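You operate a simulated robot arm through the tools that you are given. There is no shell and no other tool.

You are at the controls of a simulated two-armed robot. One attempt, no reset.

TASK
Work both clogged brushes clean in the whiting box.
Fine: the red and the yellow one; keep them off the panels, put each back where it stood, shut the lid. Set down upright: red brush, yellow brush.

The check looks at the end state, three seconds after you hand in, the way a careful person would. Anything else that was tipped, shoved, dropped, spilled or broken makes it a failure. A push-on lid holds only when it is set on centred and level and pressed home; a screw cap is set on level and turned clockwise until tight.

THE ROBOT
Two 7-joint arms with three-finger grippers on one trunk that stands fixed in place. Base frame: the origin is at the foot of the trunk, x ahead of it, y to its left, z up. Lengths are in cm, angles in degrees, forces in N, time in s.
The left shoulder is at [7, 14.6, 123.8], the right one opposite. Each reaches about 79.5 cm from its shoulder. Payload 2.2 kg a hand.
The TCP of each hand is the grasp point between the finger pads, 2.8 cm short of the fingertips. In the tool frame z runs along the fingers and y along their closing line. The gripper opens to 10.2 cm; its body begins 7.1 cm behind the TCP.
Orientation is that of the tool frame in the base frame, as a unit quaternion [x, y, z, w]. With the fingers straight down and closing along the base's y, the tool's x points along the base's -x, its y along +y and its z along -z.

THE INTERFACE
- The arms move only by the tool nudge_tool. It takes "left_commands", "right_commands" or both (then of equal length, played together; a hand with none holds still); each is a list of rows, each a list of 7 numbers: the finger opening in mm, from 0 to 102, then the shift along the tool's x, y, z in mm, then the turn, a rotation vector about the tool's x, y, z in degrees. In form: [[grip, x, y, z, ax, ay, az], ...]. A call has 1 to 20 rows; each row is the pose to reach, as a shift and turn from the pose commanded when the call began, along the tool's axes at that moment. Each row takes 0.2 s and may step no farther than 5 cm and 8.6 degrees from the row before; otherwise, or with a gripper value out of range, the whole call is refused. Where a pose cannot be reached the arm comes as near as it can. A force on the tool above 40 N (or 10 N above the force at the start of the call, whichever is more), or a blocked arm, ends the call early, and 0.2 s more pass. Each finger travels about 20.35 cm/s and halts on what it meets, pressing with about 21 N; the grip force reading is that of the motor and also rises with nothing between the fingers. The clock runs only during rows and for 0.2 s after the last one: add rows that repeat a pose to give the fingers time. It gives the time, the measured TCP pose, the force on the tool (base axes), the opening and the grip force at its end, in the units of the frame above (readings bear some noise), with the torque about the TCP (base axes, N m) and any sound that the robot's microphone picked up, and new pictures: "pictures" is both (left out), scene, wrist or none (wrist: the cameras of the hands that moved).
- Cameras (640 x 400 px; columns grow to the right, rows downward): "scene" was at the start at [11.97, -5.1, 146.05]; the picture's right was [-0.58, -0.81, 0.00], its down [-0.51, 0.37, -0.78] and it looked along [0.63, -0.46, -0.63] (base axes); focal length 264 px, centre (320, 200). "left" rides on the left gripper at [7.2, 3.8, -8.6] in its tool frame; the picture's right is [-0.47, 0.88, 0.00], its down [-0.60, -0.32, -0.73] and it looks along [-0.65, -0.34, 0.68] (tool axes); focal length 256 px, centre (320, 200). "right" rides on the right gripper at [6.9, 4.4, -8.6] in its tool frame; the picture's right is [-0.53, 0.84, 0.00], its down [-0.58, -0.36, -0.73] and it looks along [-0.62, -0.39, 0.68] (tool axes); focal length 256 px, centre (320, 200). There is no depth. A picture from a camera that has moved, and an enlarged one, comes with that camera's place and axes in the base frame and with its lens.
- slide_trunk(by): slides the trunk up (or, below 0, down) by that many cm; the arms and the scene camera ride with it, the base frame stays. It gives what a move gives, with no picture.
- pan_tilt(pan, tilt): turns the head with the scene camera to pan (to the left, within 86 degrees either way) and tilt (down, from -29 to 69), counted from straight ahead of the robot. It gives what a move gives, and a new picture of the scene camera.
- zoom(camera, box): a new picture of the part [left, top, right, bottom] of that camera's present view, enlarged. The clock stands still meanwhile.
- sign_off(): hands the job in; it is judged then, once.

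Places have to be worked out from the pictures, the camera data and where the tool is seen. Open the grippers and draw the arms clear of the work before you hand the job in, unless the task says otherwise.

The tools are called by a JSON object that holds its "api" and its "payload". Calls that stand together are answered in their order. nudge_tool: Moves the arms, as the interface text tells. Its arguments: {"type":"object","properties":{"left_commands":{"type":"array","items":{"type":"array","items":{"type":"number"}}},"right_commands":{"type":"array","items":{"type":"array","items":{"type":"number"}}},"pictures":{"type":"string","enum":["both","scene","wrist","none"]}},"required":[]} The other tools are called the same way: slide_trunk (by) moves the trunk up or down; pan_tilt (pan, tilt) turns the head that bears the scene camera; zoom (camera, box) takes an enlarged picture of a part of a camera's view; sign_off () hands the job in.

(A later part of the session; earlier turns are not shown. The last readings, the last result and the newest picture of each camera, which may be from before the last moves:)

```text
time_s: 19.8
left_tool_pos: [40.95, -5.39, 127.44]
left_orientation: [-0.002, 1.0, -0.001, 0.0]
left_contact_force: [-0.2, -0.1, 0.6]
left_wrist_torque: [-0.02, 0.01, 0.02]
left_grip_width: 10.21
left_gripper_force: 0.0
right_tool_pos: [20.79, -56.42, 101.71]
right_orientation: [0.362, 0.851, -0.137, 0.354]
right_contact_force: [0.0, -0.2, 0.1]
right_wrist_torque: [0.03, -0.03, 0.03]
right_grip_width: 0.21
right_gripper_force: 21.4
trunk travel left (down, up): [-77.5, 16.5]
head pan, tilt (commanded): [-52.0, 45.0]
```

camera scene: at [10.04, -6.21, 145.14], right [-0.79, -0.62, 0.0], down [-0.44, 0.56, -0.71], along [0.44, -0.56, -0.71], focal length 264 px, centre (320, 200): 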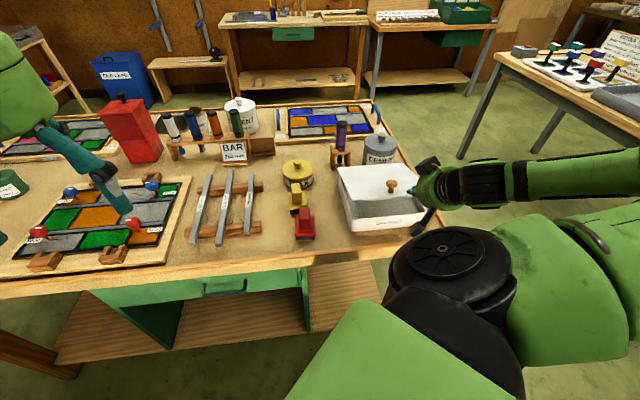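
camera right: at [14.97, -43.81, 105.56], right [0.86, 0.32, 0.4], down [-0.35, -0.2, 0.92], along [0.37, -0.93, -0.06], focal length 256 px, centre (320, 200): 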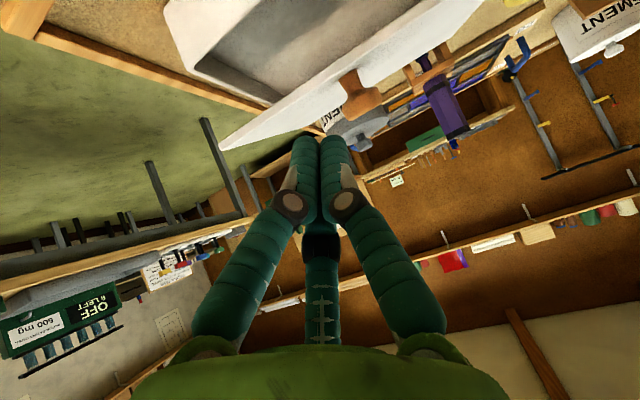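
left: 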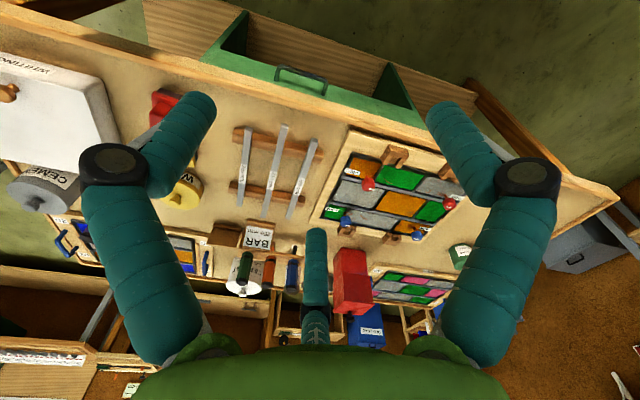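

The commanded pose follows the measured one; the hand now sits at w≈-23.4 (hinge-line frame), z≈101.7. I back off and dip below the lid's raised front edge (≈98) in front of the box.

{"api": "nudge_tool", "payload": {"right_commands": [[0, 37, 0, 11, 0, 0, 0], [0, 73, 0, 22, 0, 0, 0], [0, 73, 0, 22, 0, 0, 0]], "pictures": "both"}}

{"api": "zoom", "payload": {"camera": "scene", "box": [310, 120, 450, 250]}}

```text
time_s: 20.6
left_tool_pos: [41.14, -5.57, 127.3]
left_orientation: [-0.003, 1.0, -0.002, -0.002]
left_contact_force: [-0.2, -0.3, -0.5]
left_wrist_torque: [-0.02, 0.01, -0.01]
left_grip_width: 10.2
left_gripper_force: 0.1
right_tool_pos: [18.72, -53.75, 95.14]
right_orientation: [0.362, 0.853, -0.135, 0.352]
right_contact_force: [0.1, -0.8, -0.2]
right_wrist_torque: [-0.01, 0.0, 0.02]
right_grip_width: 0.21
right_gripper_force: 20.6
trunk travel left (down, up): [-77.5, 16.5]
head pan, tilt (commanded): [-52.0, 45.0]
camera scene: at [10.14, -6.47, 145.12], right [-0.79, -0.62, 0.0], down [-0.44, 0.56, -0.71], along [0.43, -0.56, -0.71], focal length 264 px, centre (320, 200)
camera right: at [14.12, -42.95, 96.58], right [0.86, 0.31, 0.39], down [-0.34, -0.2, 0.92], along [0.37, -0.93, -0.07], focal length 256 px, centre (320, 200)
```

scene: 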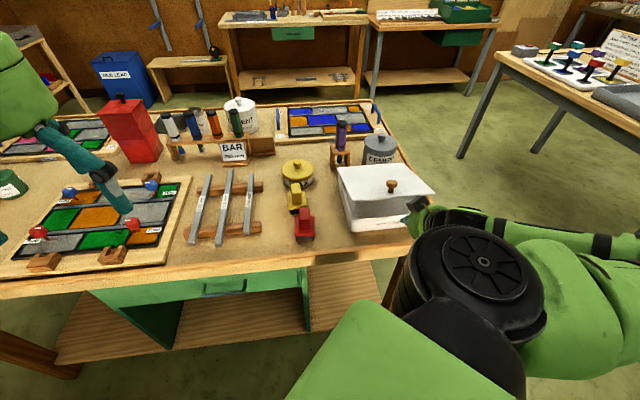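
right: 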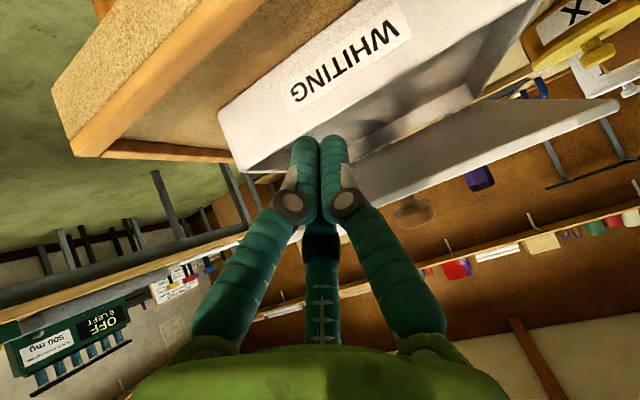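

```text
3.08 times, centred on (380, 185) of scene
camera zoom: at [10.14, -6.47, 145.12], right [-0.79, -0.62, 0.0], down [-0.44, 0.56, -0.71], along [0.43, -0.56, -0.71], focal length 811 px, centre (135, 246)
```

zoom: 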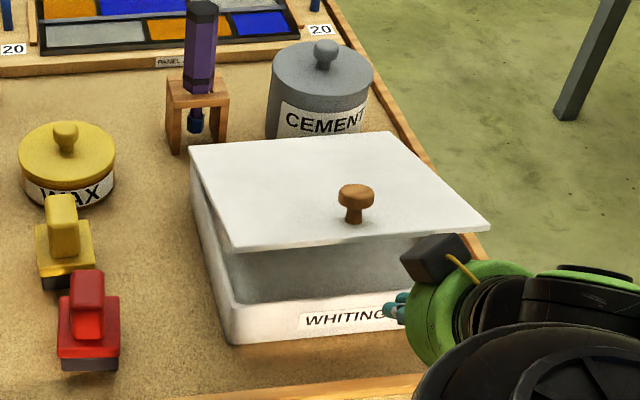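

The fingertips are in front of the box just under the raised lid edge. I push forward and up along the edge's arc to about 25° and check.

{"api": "nudge_tool", "payload": {"right_commands": [[0, -15.6, 0, 18.4, 0, 0, 0], [0, -36, 0, 22, 0, 0, 0], [0, -44.5, 0, 22, 0, 0, 0], [0, -58.7, 0, 14.8, 0, 0, 0], [0, -72.8, 0, 9.2, 0, 0, 0], [0, -72.8, 0, 9.2, 0, 0, 0]], "pictures": "both"}}

{"api": "zoom", "payload": {"camera": "scene", "box": [310, 120, 450, 250]}}

```text
time_s: 22.0
left_tool_pos: [40.91, -5.62, 127.41]
left_orientation: [-0.002, 1.0, -0.001, 0.0]
left_contact_force: [0.3, -0.6, 0.5]
left_wrist_torque: [-0.04, 0.02, -0.04]
left_grip_width: 10.19
left_gripper_force: 0.1
right_tool_pos: [22.37, -57.78, 99.61]
right_orientation: [0.362, 0.851, -0.136, 0.355]
right_contact_force: [-0.7, 0.3, -0.2]
right_wrist_torque: [-0.04, -0.01, -0.02]
right_grip_width: 0.23
right_gripper_force: 21.0
trunk travel left (down, up): [-77.5, 16.5]
head pan, tilt (commanded): [-52.0, 45.0]
camera scene: at [9.97, -6.48, 145.14], right [-0.79, -0.62, 0.0], down [-0.44, 0.56, -0.71], along [0.44, -0.56, -0.71], focal length 264 px, centre (320, 200)
camera right: at [17.64, -47.02, 101.05], right [0.86, 0.31, 0.4], down [-0.35, -0.2, 0.92], along [0.37, -0.93, -0.06], focal length 256 px, centre (320, 200)
```

scene: 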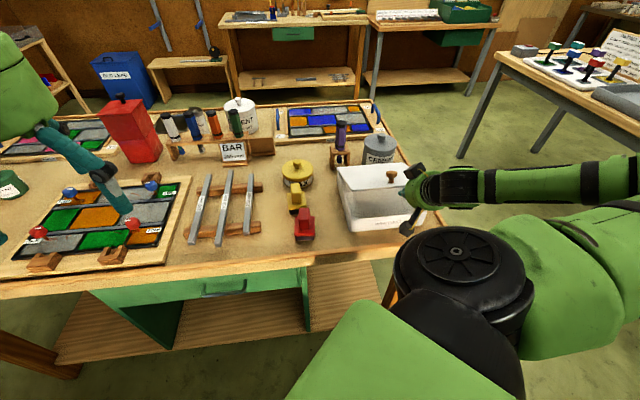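
right: 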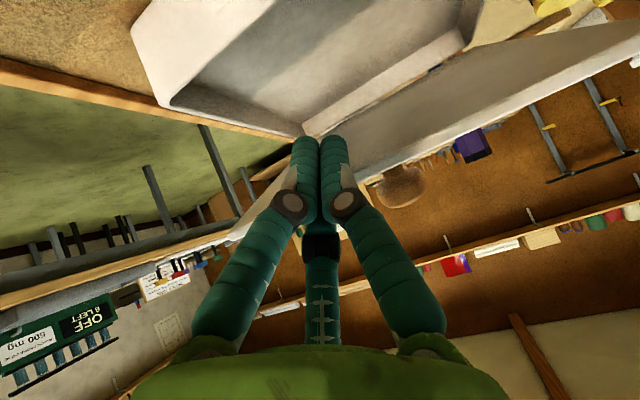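

```text
3.08 times, centred on (380, 185) of scene
camera zoom: at [9.97, -6.48, 145.14], right [-0.79, -0.62, 0.0], down [-0.44, 0.56, -0.71], along [0.44, -0.56, -0.71], focal length 811 px, centre (135, 246)
```

zoom: 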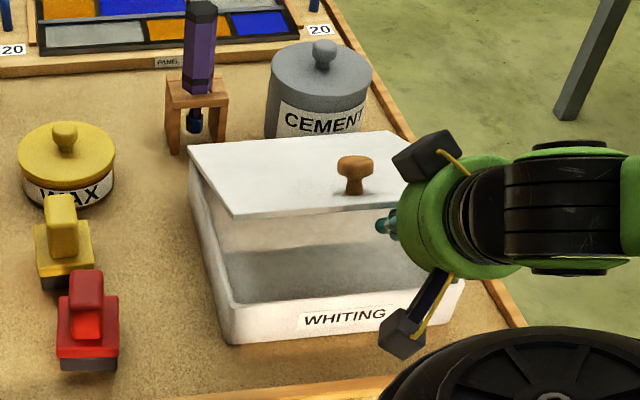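

It works: the lid rose with almost no force. I continue along the arc to about 60°.

{"api": "nudge_tool", "payload": {"right_commands": [[0, -18, 0, -6, 0, 0, 0], [0, -36.8, 0, -9.9, 0, 0, 0], [0, -55.5, 0, -12.4, 0, 0, 0], [0, -74.9, 0, -14.1, 0, 0, 0], [0, -91.9, 0, -11.3, 0, 0, 0], [0, -108.2, 0, -6.4, 0, 0, 0], [0, -125.1, 0, -3.5, 0, 0, 0], [0, -125.1, 0, -3.5, 0, 0, 0]], "pictures": "both"}}

{"api": "zoom", "payload": {"camera": "scene", "box": [310, 100, 450, 250]}}

```text
time_s: 23.8
left_tool_pos: [40.98, -5.67, 127.38]
left_orientation: [-0.002, 1.0, 0.0, 0.0]
left_contact_force: [0.1, 0.6, 0.2]
left_wrist_torque: [0.0, 0.02, -0.02]
left_grip_width: 10.19
left_gripper_force: 0.1
right_tool_pos: [28.06, -64.23, 108.52]
right_orientation: [0.362, 0.851, -0.137, 0.355]
right_contact_force: [0.0, -0.4, -0.2]
right_wrist_torque: [-0.03, -0.05, 0.01]
right_grip_width: 0.21
right_gripper_force: 21.1
trunk travel left (down, up): [-77.5, 16.5]
head pan, tilt (commanded): [-52.0, 45.0]
camera scene: at [9.99, -6.5, 145.13], right [-0.79, -0.62, 0.0], down [-0.44, 0.56, -0.71], along [0.44, -0.56, -0.71], focal length 264 px, centre (320, 200)
camera right: at [23.39, -53.45, 110.01], right [0.86, 0.31, 0.4], down [-0.35, -0.2, 0.92], along [0.37, -0.93, -0.06], focal length 256 px, centre (320, 200)
```

scene: 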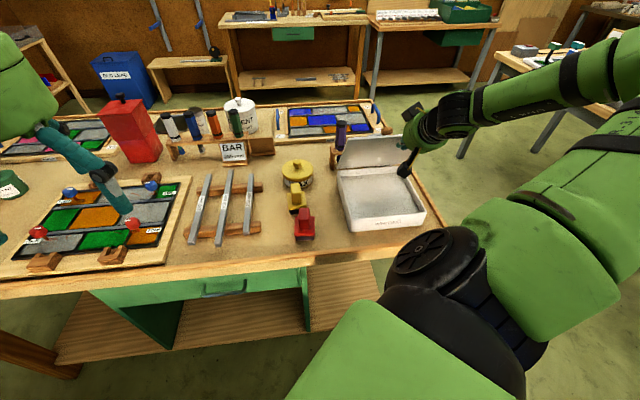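
right: 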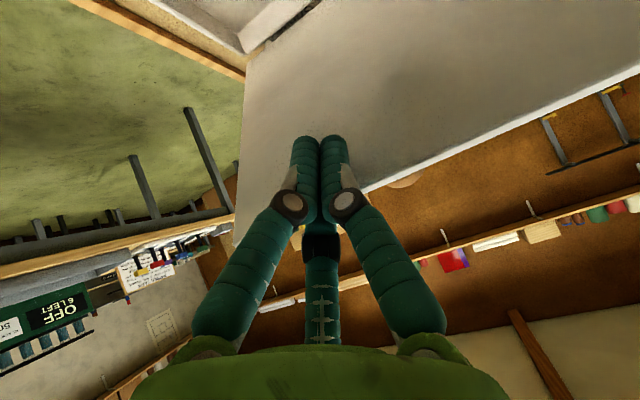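

```text
2.67 times, centred on (380, 175) of scene
camera zoom: at [9.99, -6.5, 145.13], right [-0.79, -0.62, 0.0], down [-0.44, 0.56, -0.71], along [0.44, -0.56, -0.71], focal length 703 px, centre (160, 267)
```

zoom: 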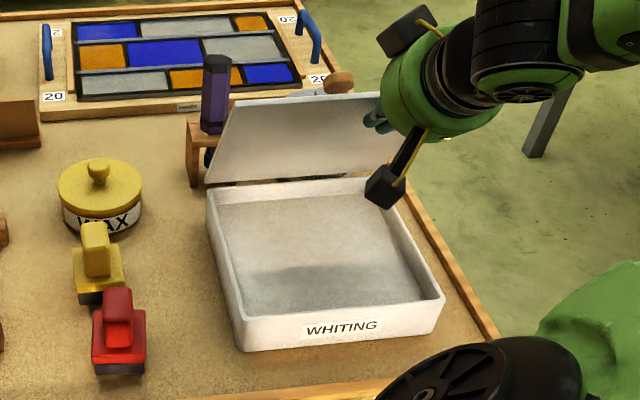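

The lid stands at about 60° and the tray interior is in view. I push on to about 80°, where friction should hold it and the hand has room to work.

{"api": "nudge_tool", "payload": {"right_commands": [[0, -16.3, 0, 4.9, 0, 0, 0], [0, -31.8, 0, 10.6, 0, 0, 0], [0, -46.7, 0, 17, 0, 0, 0], [0, -60.8, 0, 25.5, 0, 0, 0], [0, -60.8, 0, 25.5, 0, 0, 0]], "pictures": "both"}}

{"api": "zoom", "payload": {"camera": "scene", "box": [310, 100, 450, 250]}}

```text
time_s: 25.0
left_tool_pos: [40.98, -5.66, 127.38]
left_orientation: [-0.002, 1.0, -0.001, 0.0]
left_contact_force: [-0.6, -0.4, -0.2]
left_wrist_torque: [0.0, 0.0, 0.01]
left_grip_width: 10.19
left_gripper_force: 0.0
right_tool_pos: [32.3, -68.64, 111.23]
right_orientation: [0.362, 0.851, -0.137, 0.355]
right_contact_force: [-0.3, -0.3, -0.6]
right_wrist_torque: [0.0, -0.01, 0.03]
right_grip_width: 0.21
right_gripper_force: 21.1
trunk travel left (down, up): [-77.5, 16.5]
head pan, tilt (commanded): [-52.0, 45.0]
camera scene: at [9.97, -6.48, 145.14], right [-0.79, -0.62, 0.0], down [-0.44, 0.56, -0.71], along [0.44, -0.56, -0.71], focal length 264 px, centre (320, 200)
camera right: at [27.62, -57.81, 112.6], right [0.86, 0.31, 0.4], down [-0.35, -0.2, 0.92], along [0.37, -0.93, -0.06], focal length 256 px, centre (320, 200)
```

scene: 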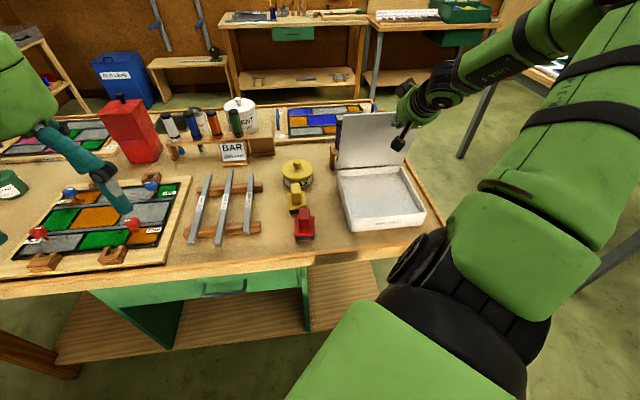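
right: 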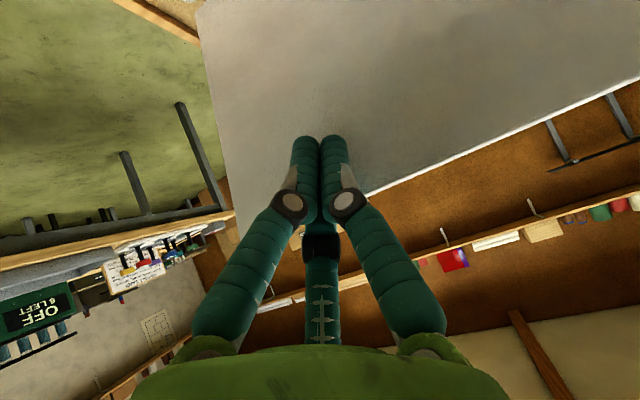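

```text
2.67 times, centred on (380, 175) of scene
camera zoom: at [9.97, -6.48, 145.14], right [-0.79, -0.62, 0.0], down [-0.44, 0.56, -0.71], along [0.44, -0.56, -0.71], focal length 703 px, centre (160, 267)
```

zoom: 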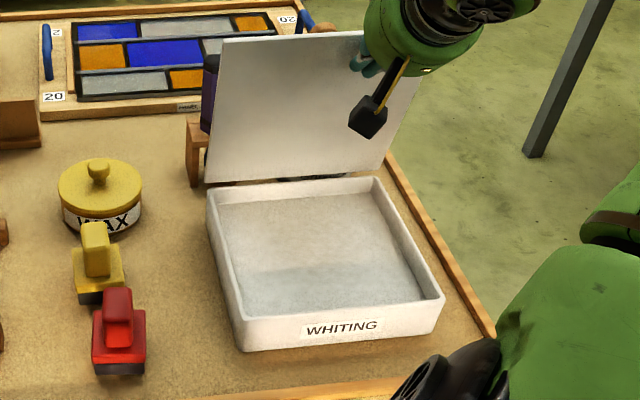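

The lid stands at about 80°, the powder tray is open and the box hasn't moved. I withdraw the hand from the lid and bring it back to vertical over the front-left side.

{"api": "nudge_tool", "payload": {"right_commands": [[0, 21, 0, -21, 0, 0, 0], [0, 30, 20, -35, 0, 7.5, 0], [0, 38, 40, -48, 0, 15, 0], [0, 46, 60, -60, 0, 22.5, 0], [20, 53, 78, -71, 0, 30, 0], [40, 60, 95, -82, 0, 37.5, 0], [60, 68, 110, -93, 0, 45, 0], [60, 68, 110, -93, 0, 45, 0]], "pictures": "scene"}}

```text
time_s: 26.8
left_tool_pos: [40.96, -5.51, 127.35]
left_orientation: [-0.002, 1.0, -0.001, 0.0]
left_contact_force: [0.0, 0.0, -0.1]
left_wrist_torque: [-0.01, 0.01, -0.01]
left_grip_width: 10.2
left_gripper_force: 0.1
right_tool_pos: [32.46, -52.62, 113.28]
right_orientation: [0.387, 0.922, 0.012, 0.001]
right_contact_force: [-0.2, 0.0, 0.1]
right_wrist_torque: [0.01, 0.0, -0.02]
right_grip_width: 6.01
right_gripper_force: 0.1
trunk travel left (down, up): [-77.5, 16.5]
head pan, tilt (commanded): [-52.0, 45.0]
camera scene: at [10.01, -6.44, 145.14], right [-0.79, -0.62, 0.0], down [-0.44, 0.56, -0.71], along [0.44, -0.56, -0.71], focal length 264 px, centre (320, 200)
```

scene: 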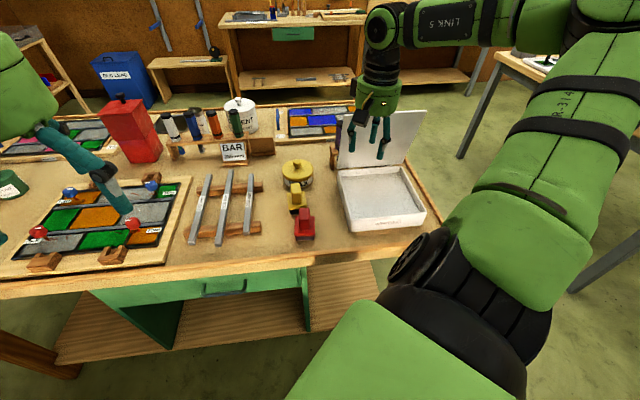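

The lid stays open on its own. I correct the small residual tilt and take an enlarged look at both brushes to fix their exact spots before touching them.

{"api": "nudge_tool", "payload": {"right_commands": [[60, 0, 0, 0, 1.3, -0.4, 0], [60, 0, 0, 0, 1.3, -0.4, 0]], "pictures": "none"}}

{"api": "zoom", "payload": {"camera": "scene", "box": [260, 150, 340, 250]}}

{"api": "zoom", "payload": {"camera": "left", "box": [100, 60, 260, 260]}}

```text
time_s: 27.4
left_tool_pos: [41.07, -5.57, 127.43]
left_orientation: [-0.002, 1.0, -0.001, 0.0]
left_contact_force: [0.0, 0.3, -0.2]
left_wrist_torque: [0.0, 0.0, -0.01]
left_grip_width: 10.19
left_gripper_force: 0.0
right_tool_pos: [32.38, -52.69, 113.29]
right_orientation: [0.387, 0.922, 0.001, 0.001]
right_contact_force: [0.7, 0.1, 0.9]
right_wrist_torque: [-0.01, -0.01, 0.0]
right_grip_width: 6.01
right_gripper_force: 0.0
trunk travel left (down, up): [-77.5, 16.5]
head pan, tilt (commanded): [-52.0, 45.0]
```

```text
4.00 times, centred on (300, 200) of scene
camera zoom: at [10.0, -6.47, 145.14], right [-0.79, -0.62, 0.0], down [-0.44, 0.56, -0.71], along [0.44, -0.56, -0.71], focal length 1054 px, centre (400, 200)
```

zoom: 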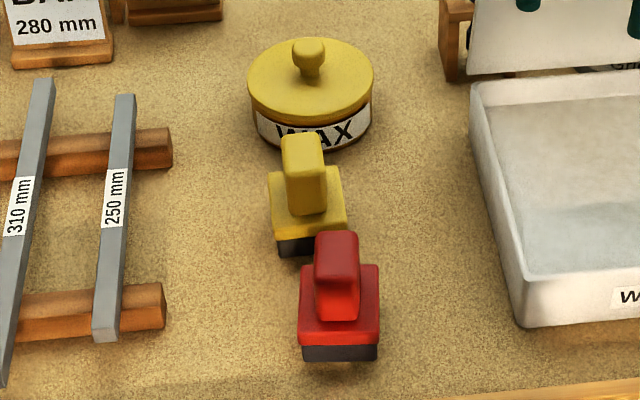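

```text
2.00 times, centred on (180, 160) of left
camera zoom: at [33.71, -1.91, 136.03], right [0.46, 0.89, 0.0], down [0.61, -0.31, 0.73], along [0.65, -0.34, -0.68], focal length 512 px, centre (600, 280)
```

zoom: 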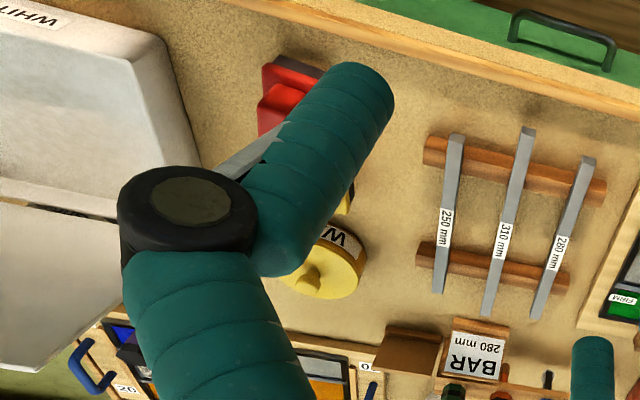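

The red brush's near bottom edge centre is (41.2, -39.3), with its long handle axis along the bench's depth. I turn the hand 88° and move above the red brush to look straight down on it.

{"api": "nudge_tool", "payload": {"right_commands": [[60, 0, 14, 8, 0, 0, -8], [60, 0, 29, 17, 0, 0, -16], [60, 0, 43, 25, 0, 0, -24], [60, 0, 58, 34, 0, 0, -32], [60, 0, 72, 42, 0, 0, -40], [60, -1, 87, 51, 0, 0, -48], [60, -1, 101, 59, 0, 0, -56], [60, -1, 116, 68, 0, 0, -64], [60, -2, 130, 76, 0, 0, -72], [60, -2, 145, 85, 0, 0, -80], [60, -2, 159, 93, 0, 0, -88], [60, -2, 159, 93, 0, 0, -88]], "pictures": "both"}}

{"api": "zoom", "payload": {"camera": "right", "box": [220, 0, 420, 200]}}

```text
time_s: 30.0
left_tool_pos: [40.96, -5.63, 127.36]
left_orientation: [-0.002, 1.0, 0.001, 0.0]
left_contact_force: [-0.2, 0.2, 0.6]
left_wrist_torque: [-0.03, 0.03, -0.01]
left_grip_width: 10.19
left_gripper_force: 0.1
right_tool_pos: [39.14, -30.68, 102.69]
right_orientation: [-0.348, 0.937, -0.008, 0.002]
right_contact_force: [0.9, 0.1, -0.1]
right_wrist_torque: [0.0, 0.0, -0.02]
right_grip_width: 6.0
right_gripper_force: 0.1
right hand out of reach, approached as far as the arm can: row 7, 8, 9, 10, 11, 12
trunk travel left (down, up): [-77.5, 16.5]
head pan, tilt (commanded): [-52.0, 45.0]
camera scene: at [9.97, -6.49, 145.14], right [-0.79, -0.62, 0.0], down [-0.44, 0.56, -0.71], along [0.44, -0.56, -0.71], focal length 264 px, centre (320, 200)
camera right: at [30.95, -31.96, 111.14], right [-0.15, 0.99, -0.01], down [0.67, 0.11, 0.74], along [0.73, 0.1, -0.68], focal length 256 px, centre (320, 200)
```

scene: 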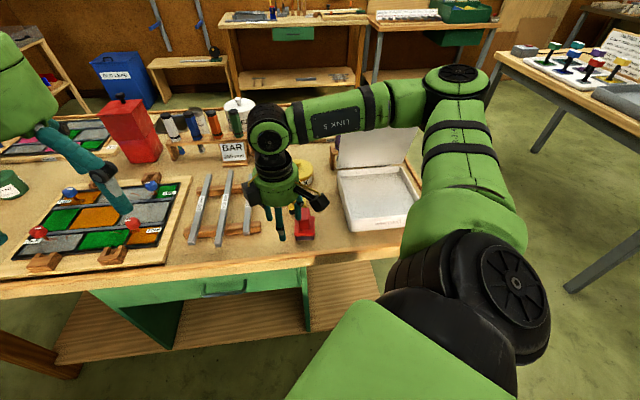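
right: 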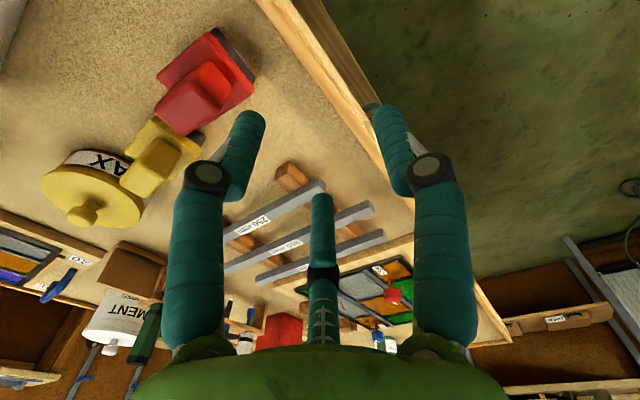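

```text
2.00 times, centred on (320, 100) of right
camera zoom: at [30.95, -31.96, 111.14], right [-0.15, 0.99, -0.01], down [0.67, 0.11, 0.74], along [0.73, 0.1, -0.68], focal length 512 px, centre (320, 400)
```

zoom: 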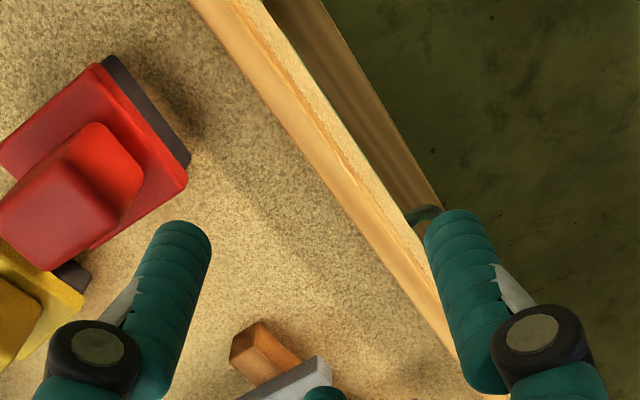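

That yaw runs the wrist out of range here, but the gripper is three-fold symmetric: a tool-y heading of about 73° puts one finger on the handle's far end and two on its long sides just the same. I turn to that heading above the red brush.

{"api": "nudge_tool", "payload": {"right_commands": [[60, 5, -14, -3, 0, 0, 7.2], [60, 10, -28, -3, 0, 0, 14.4], [60, 15, -42, -3, 0, 0, 21.6], [60, 20, -56, -3, 0, 0, 28.9], [60, 25, -70, -3, 0, 0, 36.1], [60, 30, -84, -3, 0, 0, 43.3], [60, 35, -98, -3, 0, 0, 50.6], [60, 39, -111, -3, 0, 0, 57.8], [60, 39, -111, -3, 0, 0, 57.8]], "pictures": "both"}}

{"api": "zoom", "payload": {"camera": "right", "box": [220, 0, 420, 200]}}

```text
time_s: 32.0
left_tool_pos: [41.04, -5.68, 127.42]
left_orientation: [-0.001, 1.0, 0.0, 0.0]
left_contact_force: [-0.1, -0.4, 0.3]
left_wrist_torque: [-0.01, -0.03, -0.03]
left_grip_width: 10.2
left_gripper_force: 0.1
right_tool_pos: [44.11, -41.66, 103.23]
right_orientation: [0.134, 0.991, 0.001, 0.002]
right_contact_force: [0.6, 0.7, 0.9]
right_wrist_torque: [0.04, 0.02, 0.02]
right_grip_width: 5.99
right_gripper_force: 0.1
trunk travel left (down, up): [-77.5, 16.5]
head pan, tilt (commanded): [-52.0, 45.0]
camera scene: at [10.0, -6.48, 145.14], right [-0.79, -0.62, 0.0], down [-0.44, 0.56, -0.71], along [0.44, -0.56, -0.71], focal length 264 px, centre (320, 200)
camera right: at [38.49, -35.67, 111.84], right [0.74, 0.67, 0.0], down [0.46, -0.51, 0.73], along [0.49, -0.54, -0.68], focal length 256 px, centre (320, 200)
```

scene: 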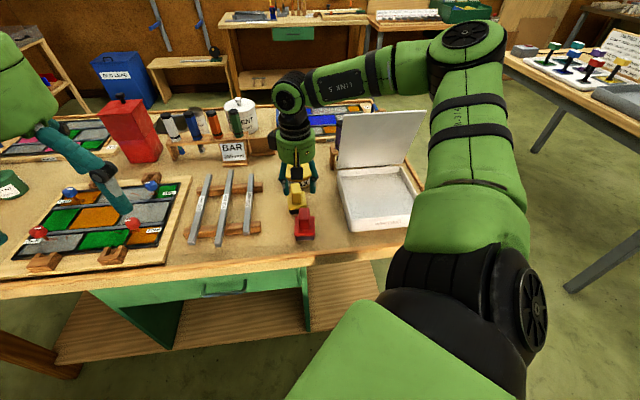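
right: 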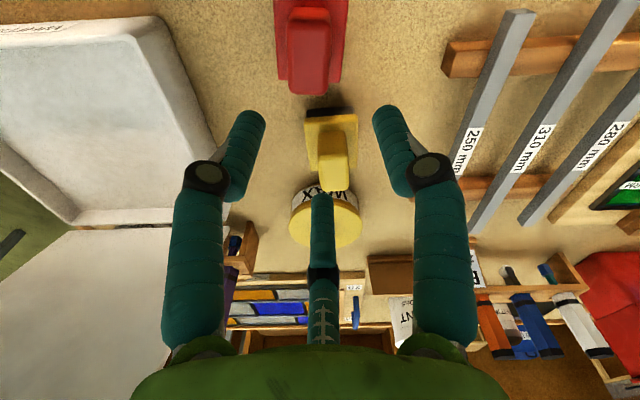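

```text
2.00 times, centred on (320, 100) of right
camera zoom: at [38.49, -35.67, 111.84], right [0.74, 0.67, 0.0], down [0.46, -0.51, 0.73], along [0.49, -0.54, -0.68], focal length 512 px, centre (320, 400)
```

zoom: 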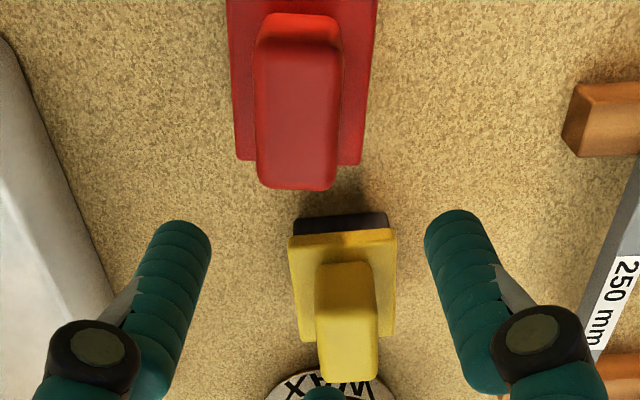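

This view shows the brush squarely: red handle 2.8×4.9 cm, centre about (42.6, -41.4), plate top z≈86.5, handle top ≈91.3. I aim the TCP 0.8 cm beyond the centre so all three fingers meet it together, and descend partway first.

{"api": "nudge_tool", "payload": {"right_commands": [[65, 8, -6, 30, 0, 0, 0], [65, 8, -6, 60, 0, 0, 0], [65, 8, -6, 90, 0, 0, 0], [65, 8, -6, 90, 0, 0, 0]], "pictures": "both"}}

{"api": "zoom", "payload": {"camera": "scene", "box": [240, 150, 360, 260]}}

```text
time_s: 33.0
left_tool_pos: [41.01, -5.65, 127.4]
left_orientation: [-0.002, 1.0, 0.001, 0.0]
left_contact_force: [-0.7, 0.1, -0.8]
left_wrist_torque: [0.0, -0.02, -0.04]
left_grip_width: 10.2
left_gripper_force: 0.1
right_tool_pos: [43.19, -42.09, 94.32]
right_orientation: [0.133, 0.991, 0.001, 0.001]
right_contact_force: [0.5, 0.7, 0.6]
right_wrist_torque: [-0.03, 0.02, -0.02]
right_grip_width: 6.49
right_gripper_force: 0.0
trunk travel left (down, up): [-77.5, 16.5]
head pan, tilt (commanded): [-52.0, 45.0]
camera scene: at [9.94, -6.5, 145.14], right [-0.79, -0.62, 0.0], down [-0.44, 0.56, -0.71], along [0.44, -0.56, -0.71], focal length 264 px, centre (320, 200)
camera right: at [37.61, -36.11, 102.99], right [0.74, 0.67, 0.0], down [0.46, -0.5, 0.73], along [0.49, -0.54, -0.68], focal length 256 px, centre (320, 200)
```

scene: 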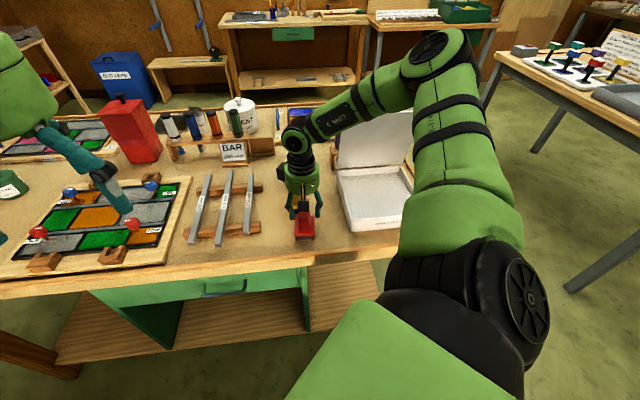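
right: 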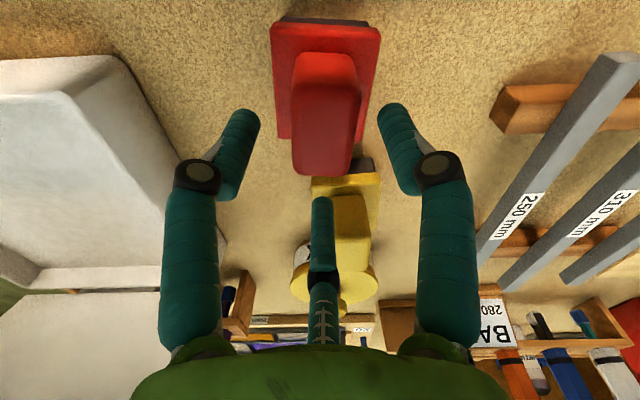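

```text
3.64 times, centred on (300, 205) of scene
camera zoom: at [9.94, -6.5, 145.14], right [-0.79, -0.62, 0.0], down [-0.44, 0.56, -0.71], along [0.44, -0.56, -0.71], focal length 958 px, centre (393, 182)
```

zoom: 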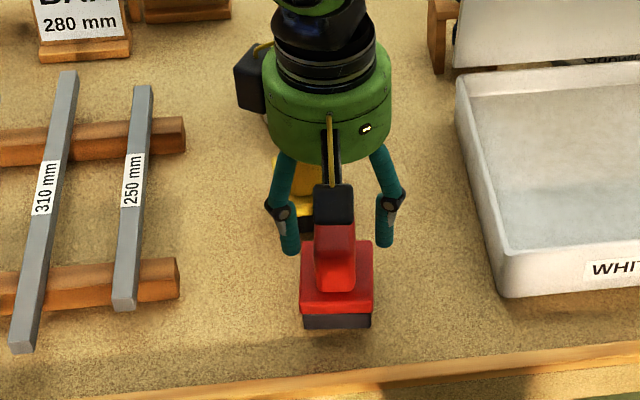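

The handle sits between the two visible fingers. I zoom in to verify the fore–aft centring before the last 4 cm.

{"api": "zoom", "payload": {"camera": "right", "box": [240, 0, 420, 200]}}

```text
2.00 times, centred on (330, 100) of right
camera zoom: at [37.61, -36.11, 102.99], right [0.74, 0.67, 0.0], down [0.46, -0.5, 0.73], along [0.49, -0.54, -0.68], focal length 512 px, centre (300, 400)
```

zoom: 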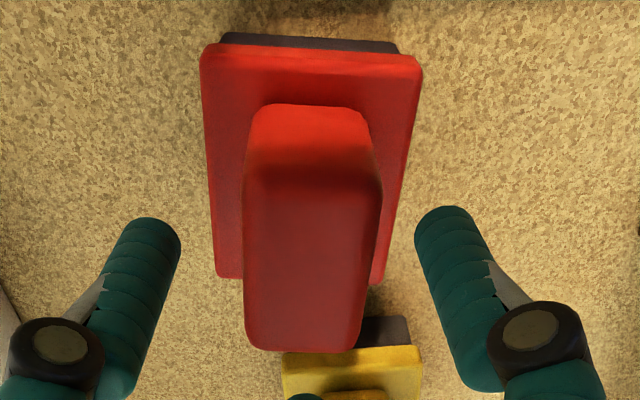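

Handle centre refines to about (42.9, -41.6), lateral error only ~1 mm. I shift 3 mm further back, descend to z≈89.9 and close.

{"api": "nudge_tool", "payload": {"right_commands": [[65, -3, -2, 20, 0, 0, 0], [65, -3, -2, 44, 0, 0, 0], [65, -3, -2, 44, 0, 0, 0], [40, -3, -2, 44, 0, 0, 0], [10, -3, -2, 44, 0, 0, 0], [10, -3, -2, 44, 0, 0, 0], [10, -3, -2, 44, 0, 0, 0]], "pictures": "both"}}

{"api": "zoom", "payload": {"camera": "scene", "box": [240, 150, 360, 260]}}

```text
time_s: 34.6
left_tool_pos: [41.05, -5.6, 127.42]
left_orientation: [-0.002, 1.0, 0.0, 0.001]
left_contact_force: [-0.7, 1.1, 0.0]
left_wrist_torque: [-0.04, -0.02, -0.01]
left_grip_width: 10.2
left_gripper_force: 0.0
right_tool_pos: [43.38, -42.1, 89.85]
right_orientation: [0.133, 0.991, 0.0, 0.001]
right_contact_force: [-2.1, 0.6, 4.1]
right_wrist_torque: [0.12, 0.32, 0.03]
right_grip_width: 6.61
right_gripper_force: 20.9
trunk travel left (down, up): [-77.5, 16.5]
head pan, tilt (commanded): [-52.0, 45.0]
camera scene: at [9.9, -6.42, 145.14], right [-0.79, -0.62, 0.0], down [-0.43, 0.56, -0.71], along [0.44, -0.56, -0.71], focal length 264 px, centre (320, 200)
camera right: at [37.84, -36.23, 98.57], right [0.74, 0.67, 0.0], down [0.46, -0.5, 0.73], along [0.49, -0.54, -0.68], focal length 256 px, centre (320, 200)
```

scene: 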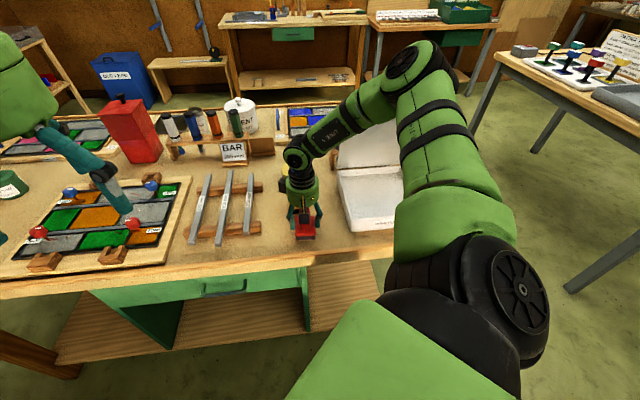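
right: 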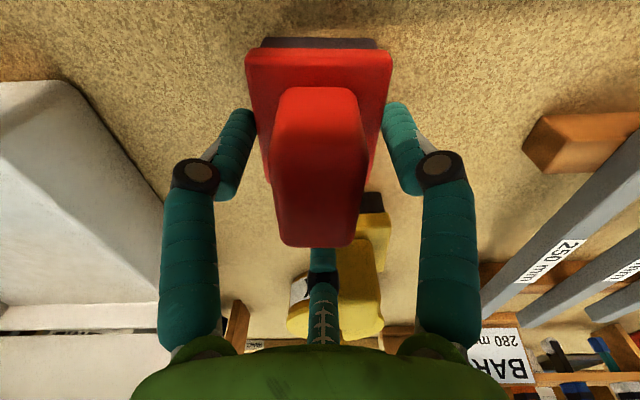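

```text
3.64 times, centred on (300, 205) of scene
camera zoom: at [9.9, -6.42, 145.14], right [-0.79, -0.62, 0.0], down [-0.43, 0.56, -0.71], along [0.44, -0.56, -0.71], focal length 958 px, centre (393, 182)
```

zoom: 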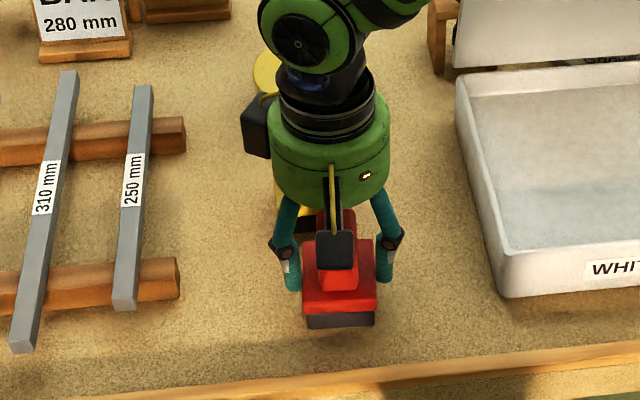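

The grip halted at 6.6 cm: the fingertips caught the sides of the plate, so its top is higher than I judged (~88). I open, rise 18 mm and close again on the handle.

{"api": "nudge_tool", "payload": {"right_commands": [[72, 0, 0, 0, 0, 0, 0], [72, 0, 0, -9, 0, 0, 0], [72, 0, 0, -18, 0, 0, 0], [72, 0, 0, -18, 0, 0, 0]], "pictures": "both"}}

{"api": "zoom", "payload": {"camera": "right", "box": [220, 20, 420, 260]}}

{"api": "zoom", "payload": {"camera": "scene", "box": [260, 150, 340, 250]}}

```text
time_s: 35.6
left_tool_pos: [41.06, -5.59, 127.35]
left_orientation: [-0.002, 1.0, 0.0, 0.0]
left_contact_force: [0.3, -1.1, 0.0]
left_wrist_torque: [-0.03, 0.02, 0.02]
left_grip_width: 10.2
left_gripper_force: 0.1
right_tool_pos: [43.28, -42.35, 91.74]
right_orientation: [0.133, 0.991, 0.001, 0.001]
right_contact_force: [-0.5, 0.0, 0.7]
right_wrist_torque: [0.0, 0.04, 0.01]
right_grip_width: 7.18
right_gripper_force: 0.1
trunk travel left (down, up): [-77.5, 16.5]
head pan, tilt (commanded): [-52.0, 45.0]
camera scene: at [10.04, -6.5, 145.13], right [-0.79, -0.62, 0.0], down [-0.44, 0.56, -0.71], along [0.44, -0.56, -0.71], focal length 264 px, centre (320, 200)
camera right: at [37.78, -36.41, 100.37], right [0.74, 0.67, 0.0], down [0.46, -0.51, 0.73], along [0.49, -0.54, -0.68], focal length 256 px, centre (320, 200)
```

scene: 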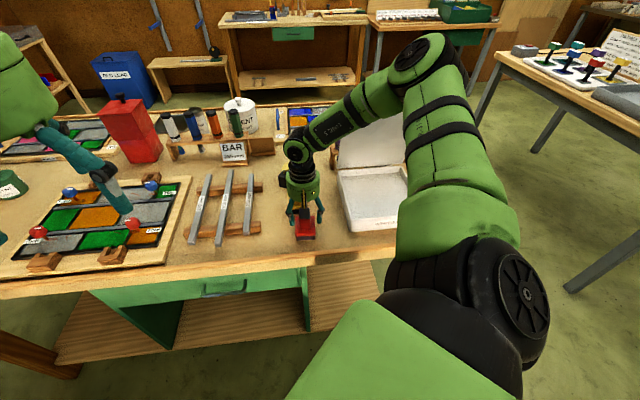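
right: 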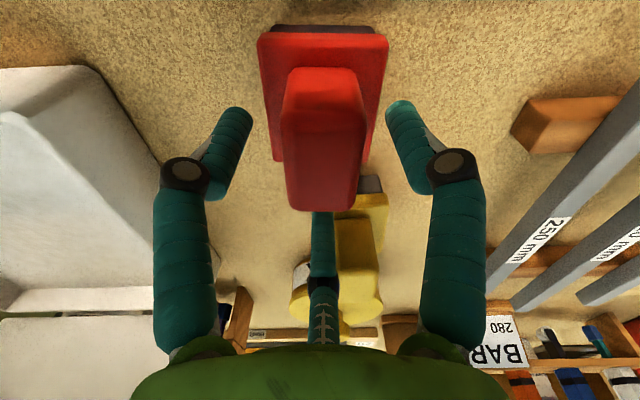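

```text
1.67 times, centred on (320, 140) of right
camera zoom: at [37.78, -36.41, 100.37], right [0.74, 0.67, 0.0], down [0.46, -0.51, 0.73], along [0.49, -0.54, -0.68], focal length 427 px, centre (320, 300)
```

zoom: 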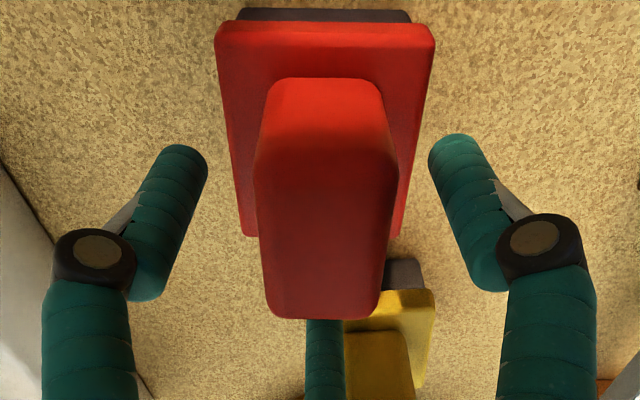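

```text
4.00 times, centred on (300, 200) of scene
camera zoom: at [10.04, -6.5, 145.13], right [-0.79, -0.62, 0.0], down [-0.44, 0.56, -0.71], along [0.44, -0.56, -0.71], focal length 1054 px, centre (400, 200)
```

zoom: 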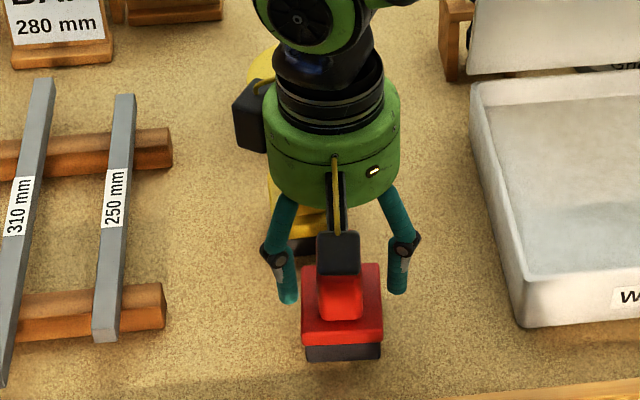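

Triangulating again puts the bench top at z≈85.3, plate top ≈88, handle top ≈92.2; the brush only slid ~3 mm. I lower 4 mm and close on the handle.

{"api": "nudge_tool", "payload": {"right_commands": [[72, 0, 0, 4, 0, 0, 0], [50, 0, 0, 4, 0, 0, 0], [10, 0, 0, 4, 0, 0, 0], [10, 0, 0, 4, 0, 0, 0], [10, 0, 0, 4, 0, 0, 0]], "pictures": "both"}}

{"api": "zoom", "payload": {"camera": "right", "box": [220, 20, 420, 260]}}

{"api": "zoom", "payload": {"camera": "scene", "box": [260, 150, 340, 250]}}

```text
time_s: 36.8
left_tool_pos: [40.92, -5.53, 127.44]
left_orientation: [-0.001, 1.0, 0.0, 0.0]
left_contact_force: [0.4, 0.6, 0.3]
left_wrist_torque: [-0.02, 0.02, 0.0]
left_grip_width: 10.2
left_gripper_force: 0.0
right_tool_pos: [43.29, -42.31, 91.48]
right_orientation: [0.133, 0.991, 0.0, 0.002]
right_contact_force: [1.9, -0.6, 6.5]
right_wrist_torque: [0.2, 0.13, -0.09]
right_grip_width: 3.54
right_gripper_force: 21.1
trunk travel left (down, up): [-77.5, 16.5]
head pan, tilt (commanded): [-52.0, 45.0]
camera scene: at [9.98, -6.41, 145.15], right [-0.79, -0.62, 0.0], down [-0.44, 0.56, -0.71], along [0.44, -0.56, -0.71], focal length 264 px, centre (320, 200)
camera right: at [37.71, -36.26, 100.01], right [0.74, 0.67, 0.0], down [0.46, -0.5, 0.73], along [0.5, -0.54, -0.68], focal length 256 px, centre (320, 200)
```

scene: 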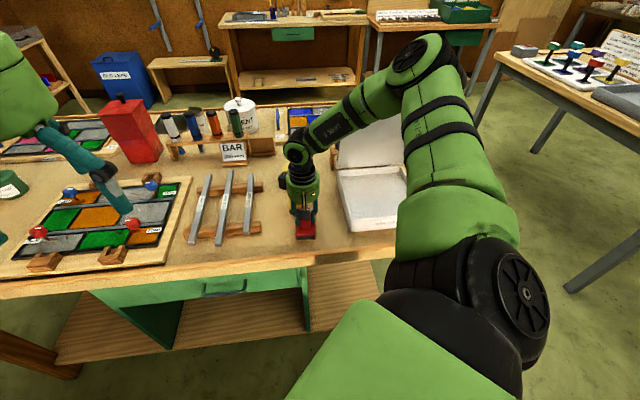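
right: 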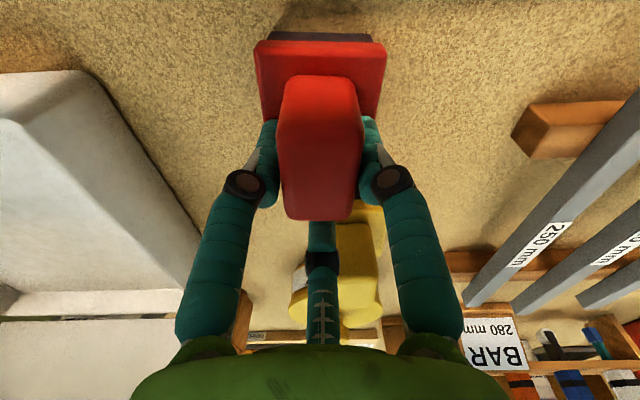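

```text
1.67 times, centred on (320, 140) of right
camera zoom: at [37.71, -36.26, 100.01], right [0.74, 0.67, 0.0], down [0.46, -0.5, 0.73], along [0.5, -0.54, -0.68], focal length 427 px, centre (320, 300)
```

zoom: 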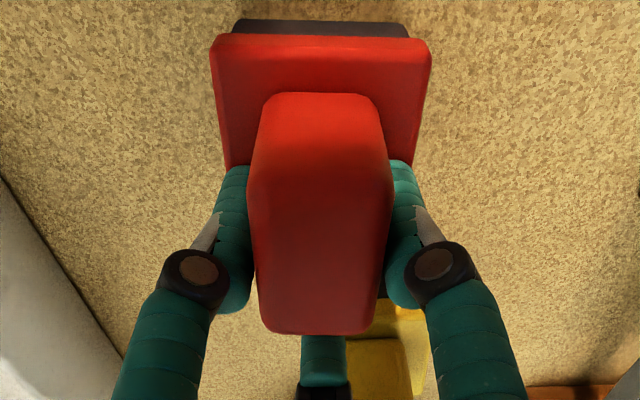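

```text
4.00 times, centred on (300, 200) of scene
camera zoom: at [9.98, -6.41, 145.15], right [-0.79, -0.62, 0.0], down [-0.44, 0.56, -0.71], along [0.44, -0.56, -0.71], focal length 1054 px, centre (400, 200)
```

zoom: 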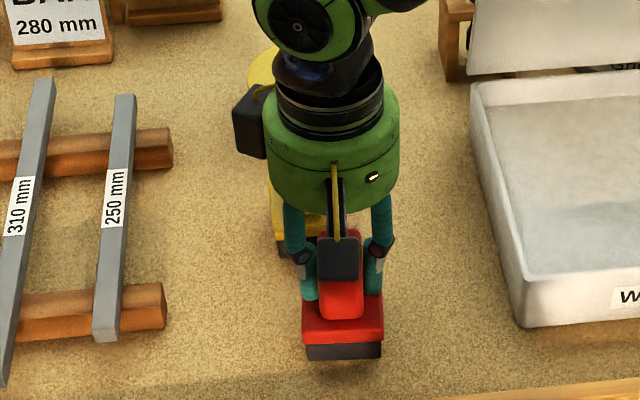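

The fingers grip the handle (3.5 cm reading). I lift 3 cm and check that the brush comes up level.

{"api": "nudge_tool", "payload": {"right_commands": [[10, 0, 0, -10, 0, 0, 0], [10, 0, 0, -30, 0, 0, 0], [10, 0, 0, -50, 0, 0, 0], [10, 0, 0, -50, 0, 0, 0]], "pictures": "both"}}

{"api": "zoom", "payload": {"camera": "right", "box": [220, 20, 420, 260]}}

{"api": "zoom", "payload": {"camera": "scene", "box": [260, 150, 340, 250]}}

```text
time_s: 37.8
left_tool_pos: [41.07, -5.6, 127.4]
left_orientation: [-0.002, 1.0, 0.0, 0.0]
left_contact_force: [0.5, -0.3, 0.1]
left_wrist_torque: [0.04, 0.01, -0.01]
left_grip_width: 10.22
left_gripper_force: 0.1
right_tool_pos: [43.37, -42.24, 96.22]
right_orientation: [0.133, 0.991, 0.0, 0.0]
right_contact_force: [-0.2, -0.6, -1.8]
right_wrist_torque: [0.0, -0.03, 0.01]
right_grip_width: 3.54
right_gripper_force: 21.0
trunk travel left (down, up): [-77.5, 16.5]
head pan, tilt (commanded): [-52.0, 45.0]
camera scene: at [10.06, -6.54, 145.13], right [-0.79, -0.62, 0.0], down [-0.44, 0.56, -0.71], along [0.44, -0.56, -0.71], focal length 264 px, centre (320, 200)
camera right: at [37.73, -36.31, 104.81], right [0.74, 0.67, 0.0], down [0.46, -0.51, 0.73], along [0.49, -0.54, -0.68], focal length 256 px, centre (320, 200)
```

scene: 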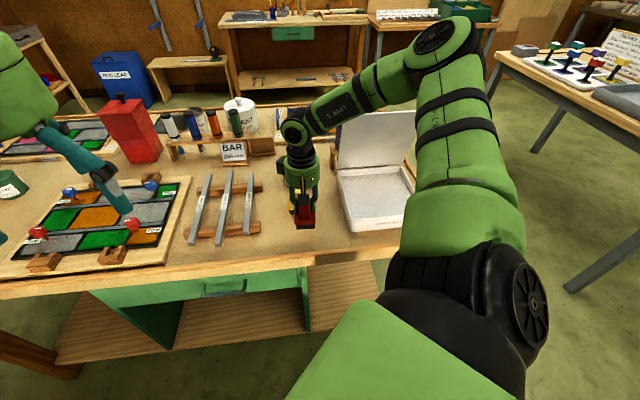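
right: 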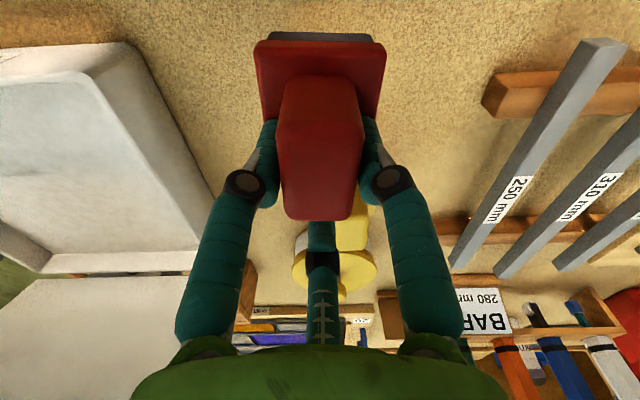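

```text
1.67 times, centred on (320, 140) of right
camera zoom: at [37.73, -36.31, 104.81], right [0.74, 0.67, 0.0], down [0.46, -0.51, 0.73], along [0.49, -0.54, -0.68], focal length 427 px, centre (320, 300)
```

zoom: 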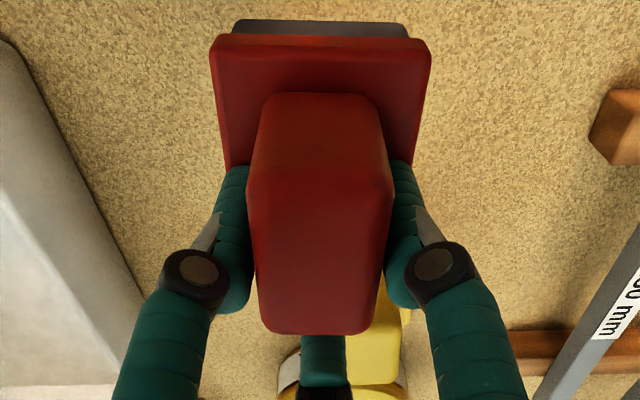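

```text
4.00 times, centred on (300, 200) of scene
camera zoom: at [10.06, -6.54, 145.13], right [-0.79, -0.62, 0.0], down [-0.44, 0.56, -0.71], along [0.44, -0.56, -0.71], focal length 1054 px, centre (400, 200)
```

zoom: 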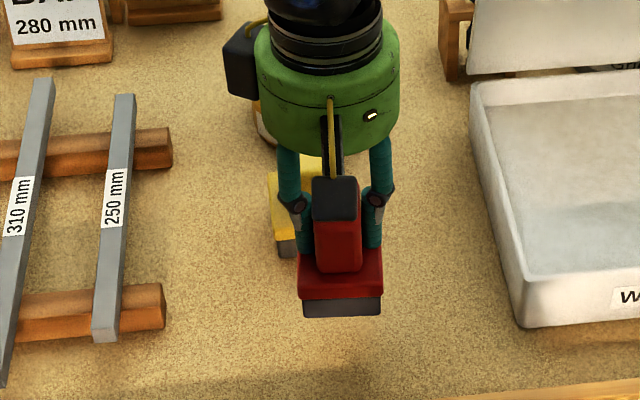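

The brush is up, level and firmly held (TCP was 91.5 when it stood on the bench). I raise it clear of the rim and carry it over the whiting tray, keeping in front of the open lid.

{"api": "nudge_tool", "payload": {"right_commands": [[10, 0, 0, -40, 0, 0, 0], [10, 0, 0, -80, 0, 0, 0], [10, 11, -38, -80, 0, 0, 0], [10, 23, -77, -80, 0, 0, 0], [10, 34, -115, -80, 0, 0, 0], [10, 46, -153, -80, 0, 0, 0], [10, 57, -192, -80, 0, 0, 0], [10, 69, -230, -80, 0, 0, 0], [10, 69, -230, -80, 0, 0, 0]], "pictures": "both"}}

{"api": "zoom", "payload": {"camera": "scene", "box": [310, 80, 450, 250]}}

```text
time_s: 39.8
left_tool_pos: [41.18, -5.52, 127.4]
left_orientation: [-0.002, 1.0, 0.0, 0.0]
left_contact_force: [0.4, 0.2, 0.4]
left_wrist_torque: [-0.06, -0.02, -0.04]
left_grip_width: 10.19
left_gripper_force: 0.0
right_tool_pos: [31.93, -57.95, 104.61]
right_orientation: [0.133, 0.991, -0.001, -0.001]
right_contact_force: [-0.3, 0.2, -1.7]
right_wrist_torque: [-0.06, 0.01, 0.01]
right_grip_width: 3.57
right_gripper_force: 20.8
right hand out of reach, approached as far as the arm can: row 7, 8, 9
trunk travel left (down, up): [-77.5, 16.5]
head pan, tilt (commanded): [-52.0, 45.0]
camera scene: at [10.06, -6.35, 145.13], right [-0.79, -0.62, 0.0], down [-0.44, 0.56, -0.71], along [0.44, -0.56, -0.71], focal length 264 px, centre (320, 200)
camera right: at [26.4, -52.08, 113.25], right [0.74, 0.67, 0.0], down [0.46, -0.5, 0.73], along [0.49, -0.54, -0.68], focal length 256 px, centre (320, 200)
```

scene: 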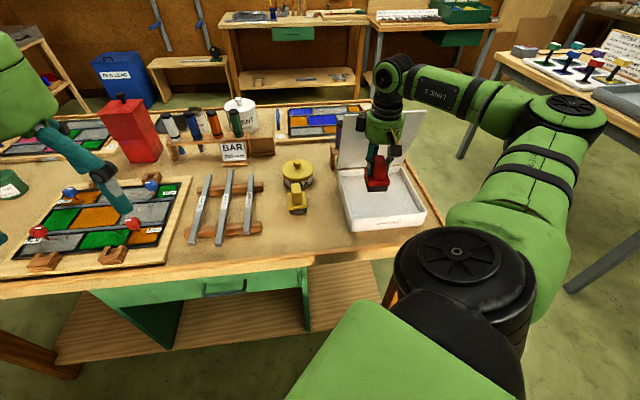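
right: 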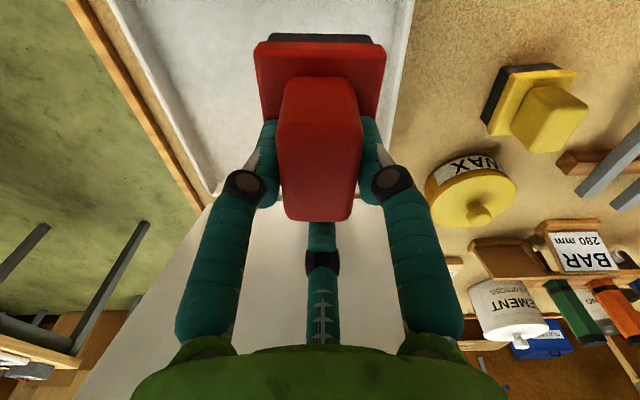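

```text
2.35 times, centred on (380, 165) of scene
camera zoom: at [10.06, -6.35, 145.13], right [-0.79, -0.62, 0.0], down [-0.44, 0.56, -0.71], along [0.44, -0.56, -0.71], focal length 620 px, centre (179, 282)
```

zoom: 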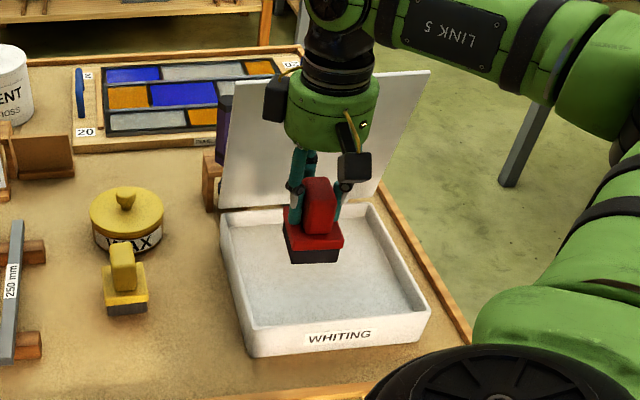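

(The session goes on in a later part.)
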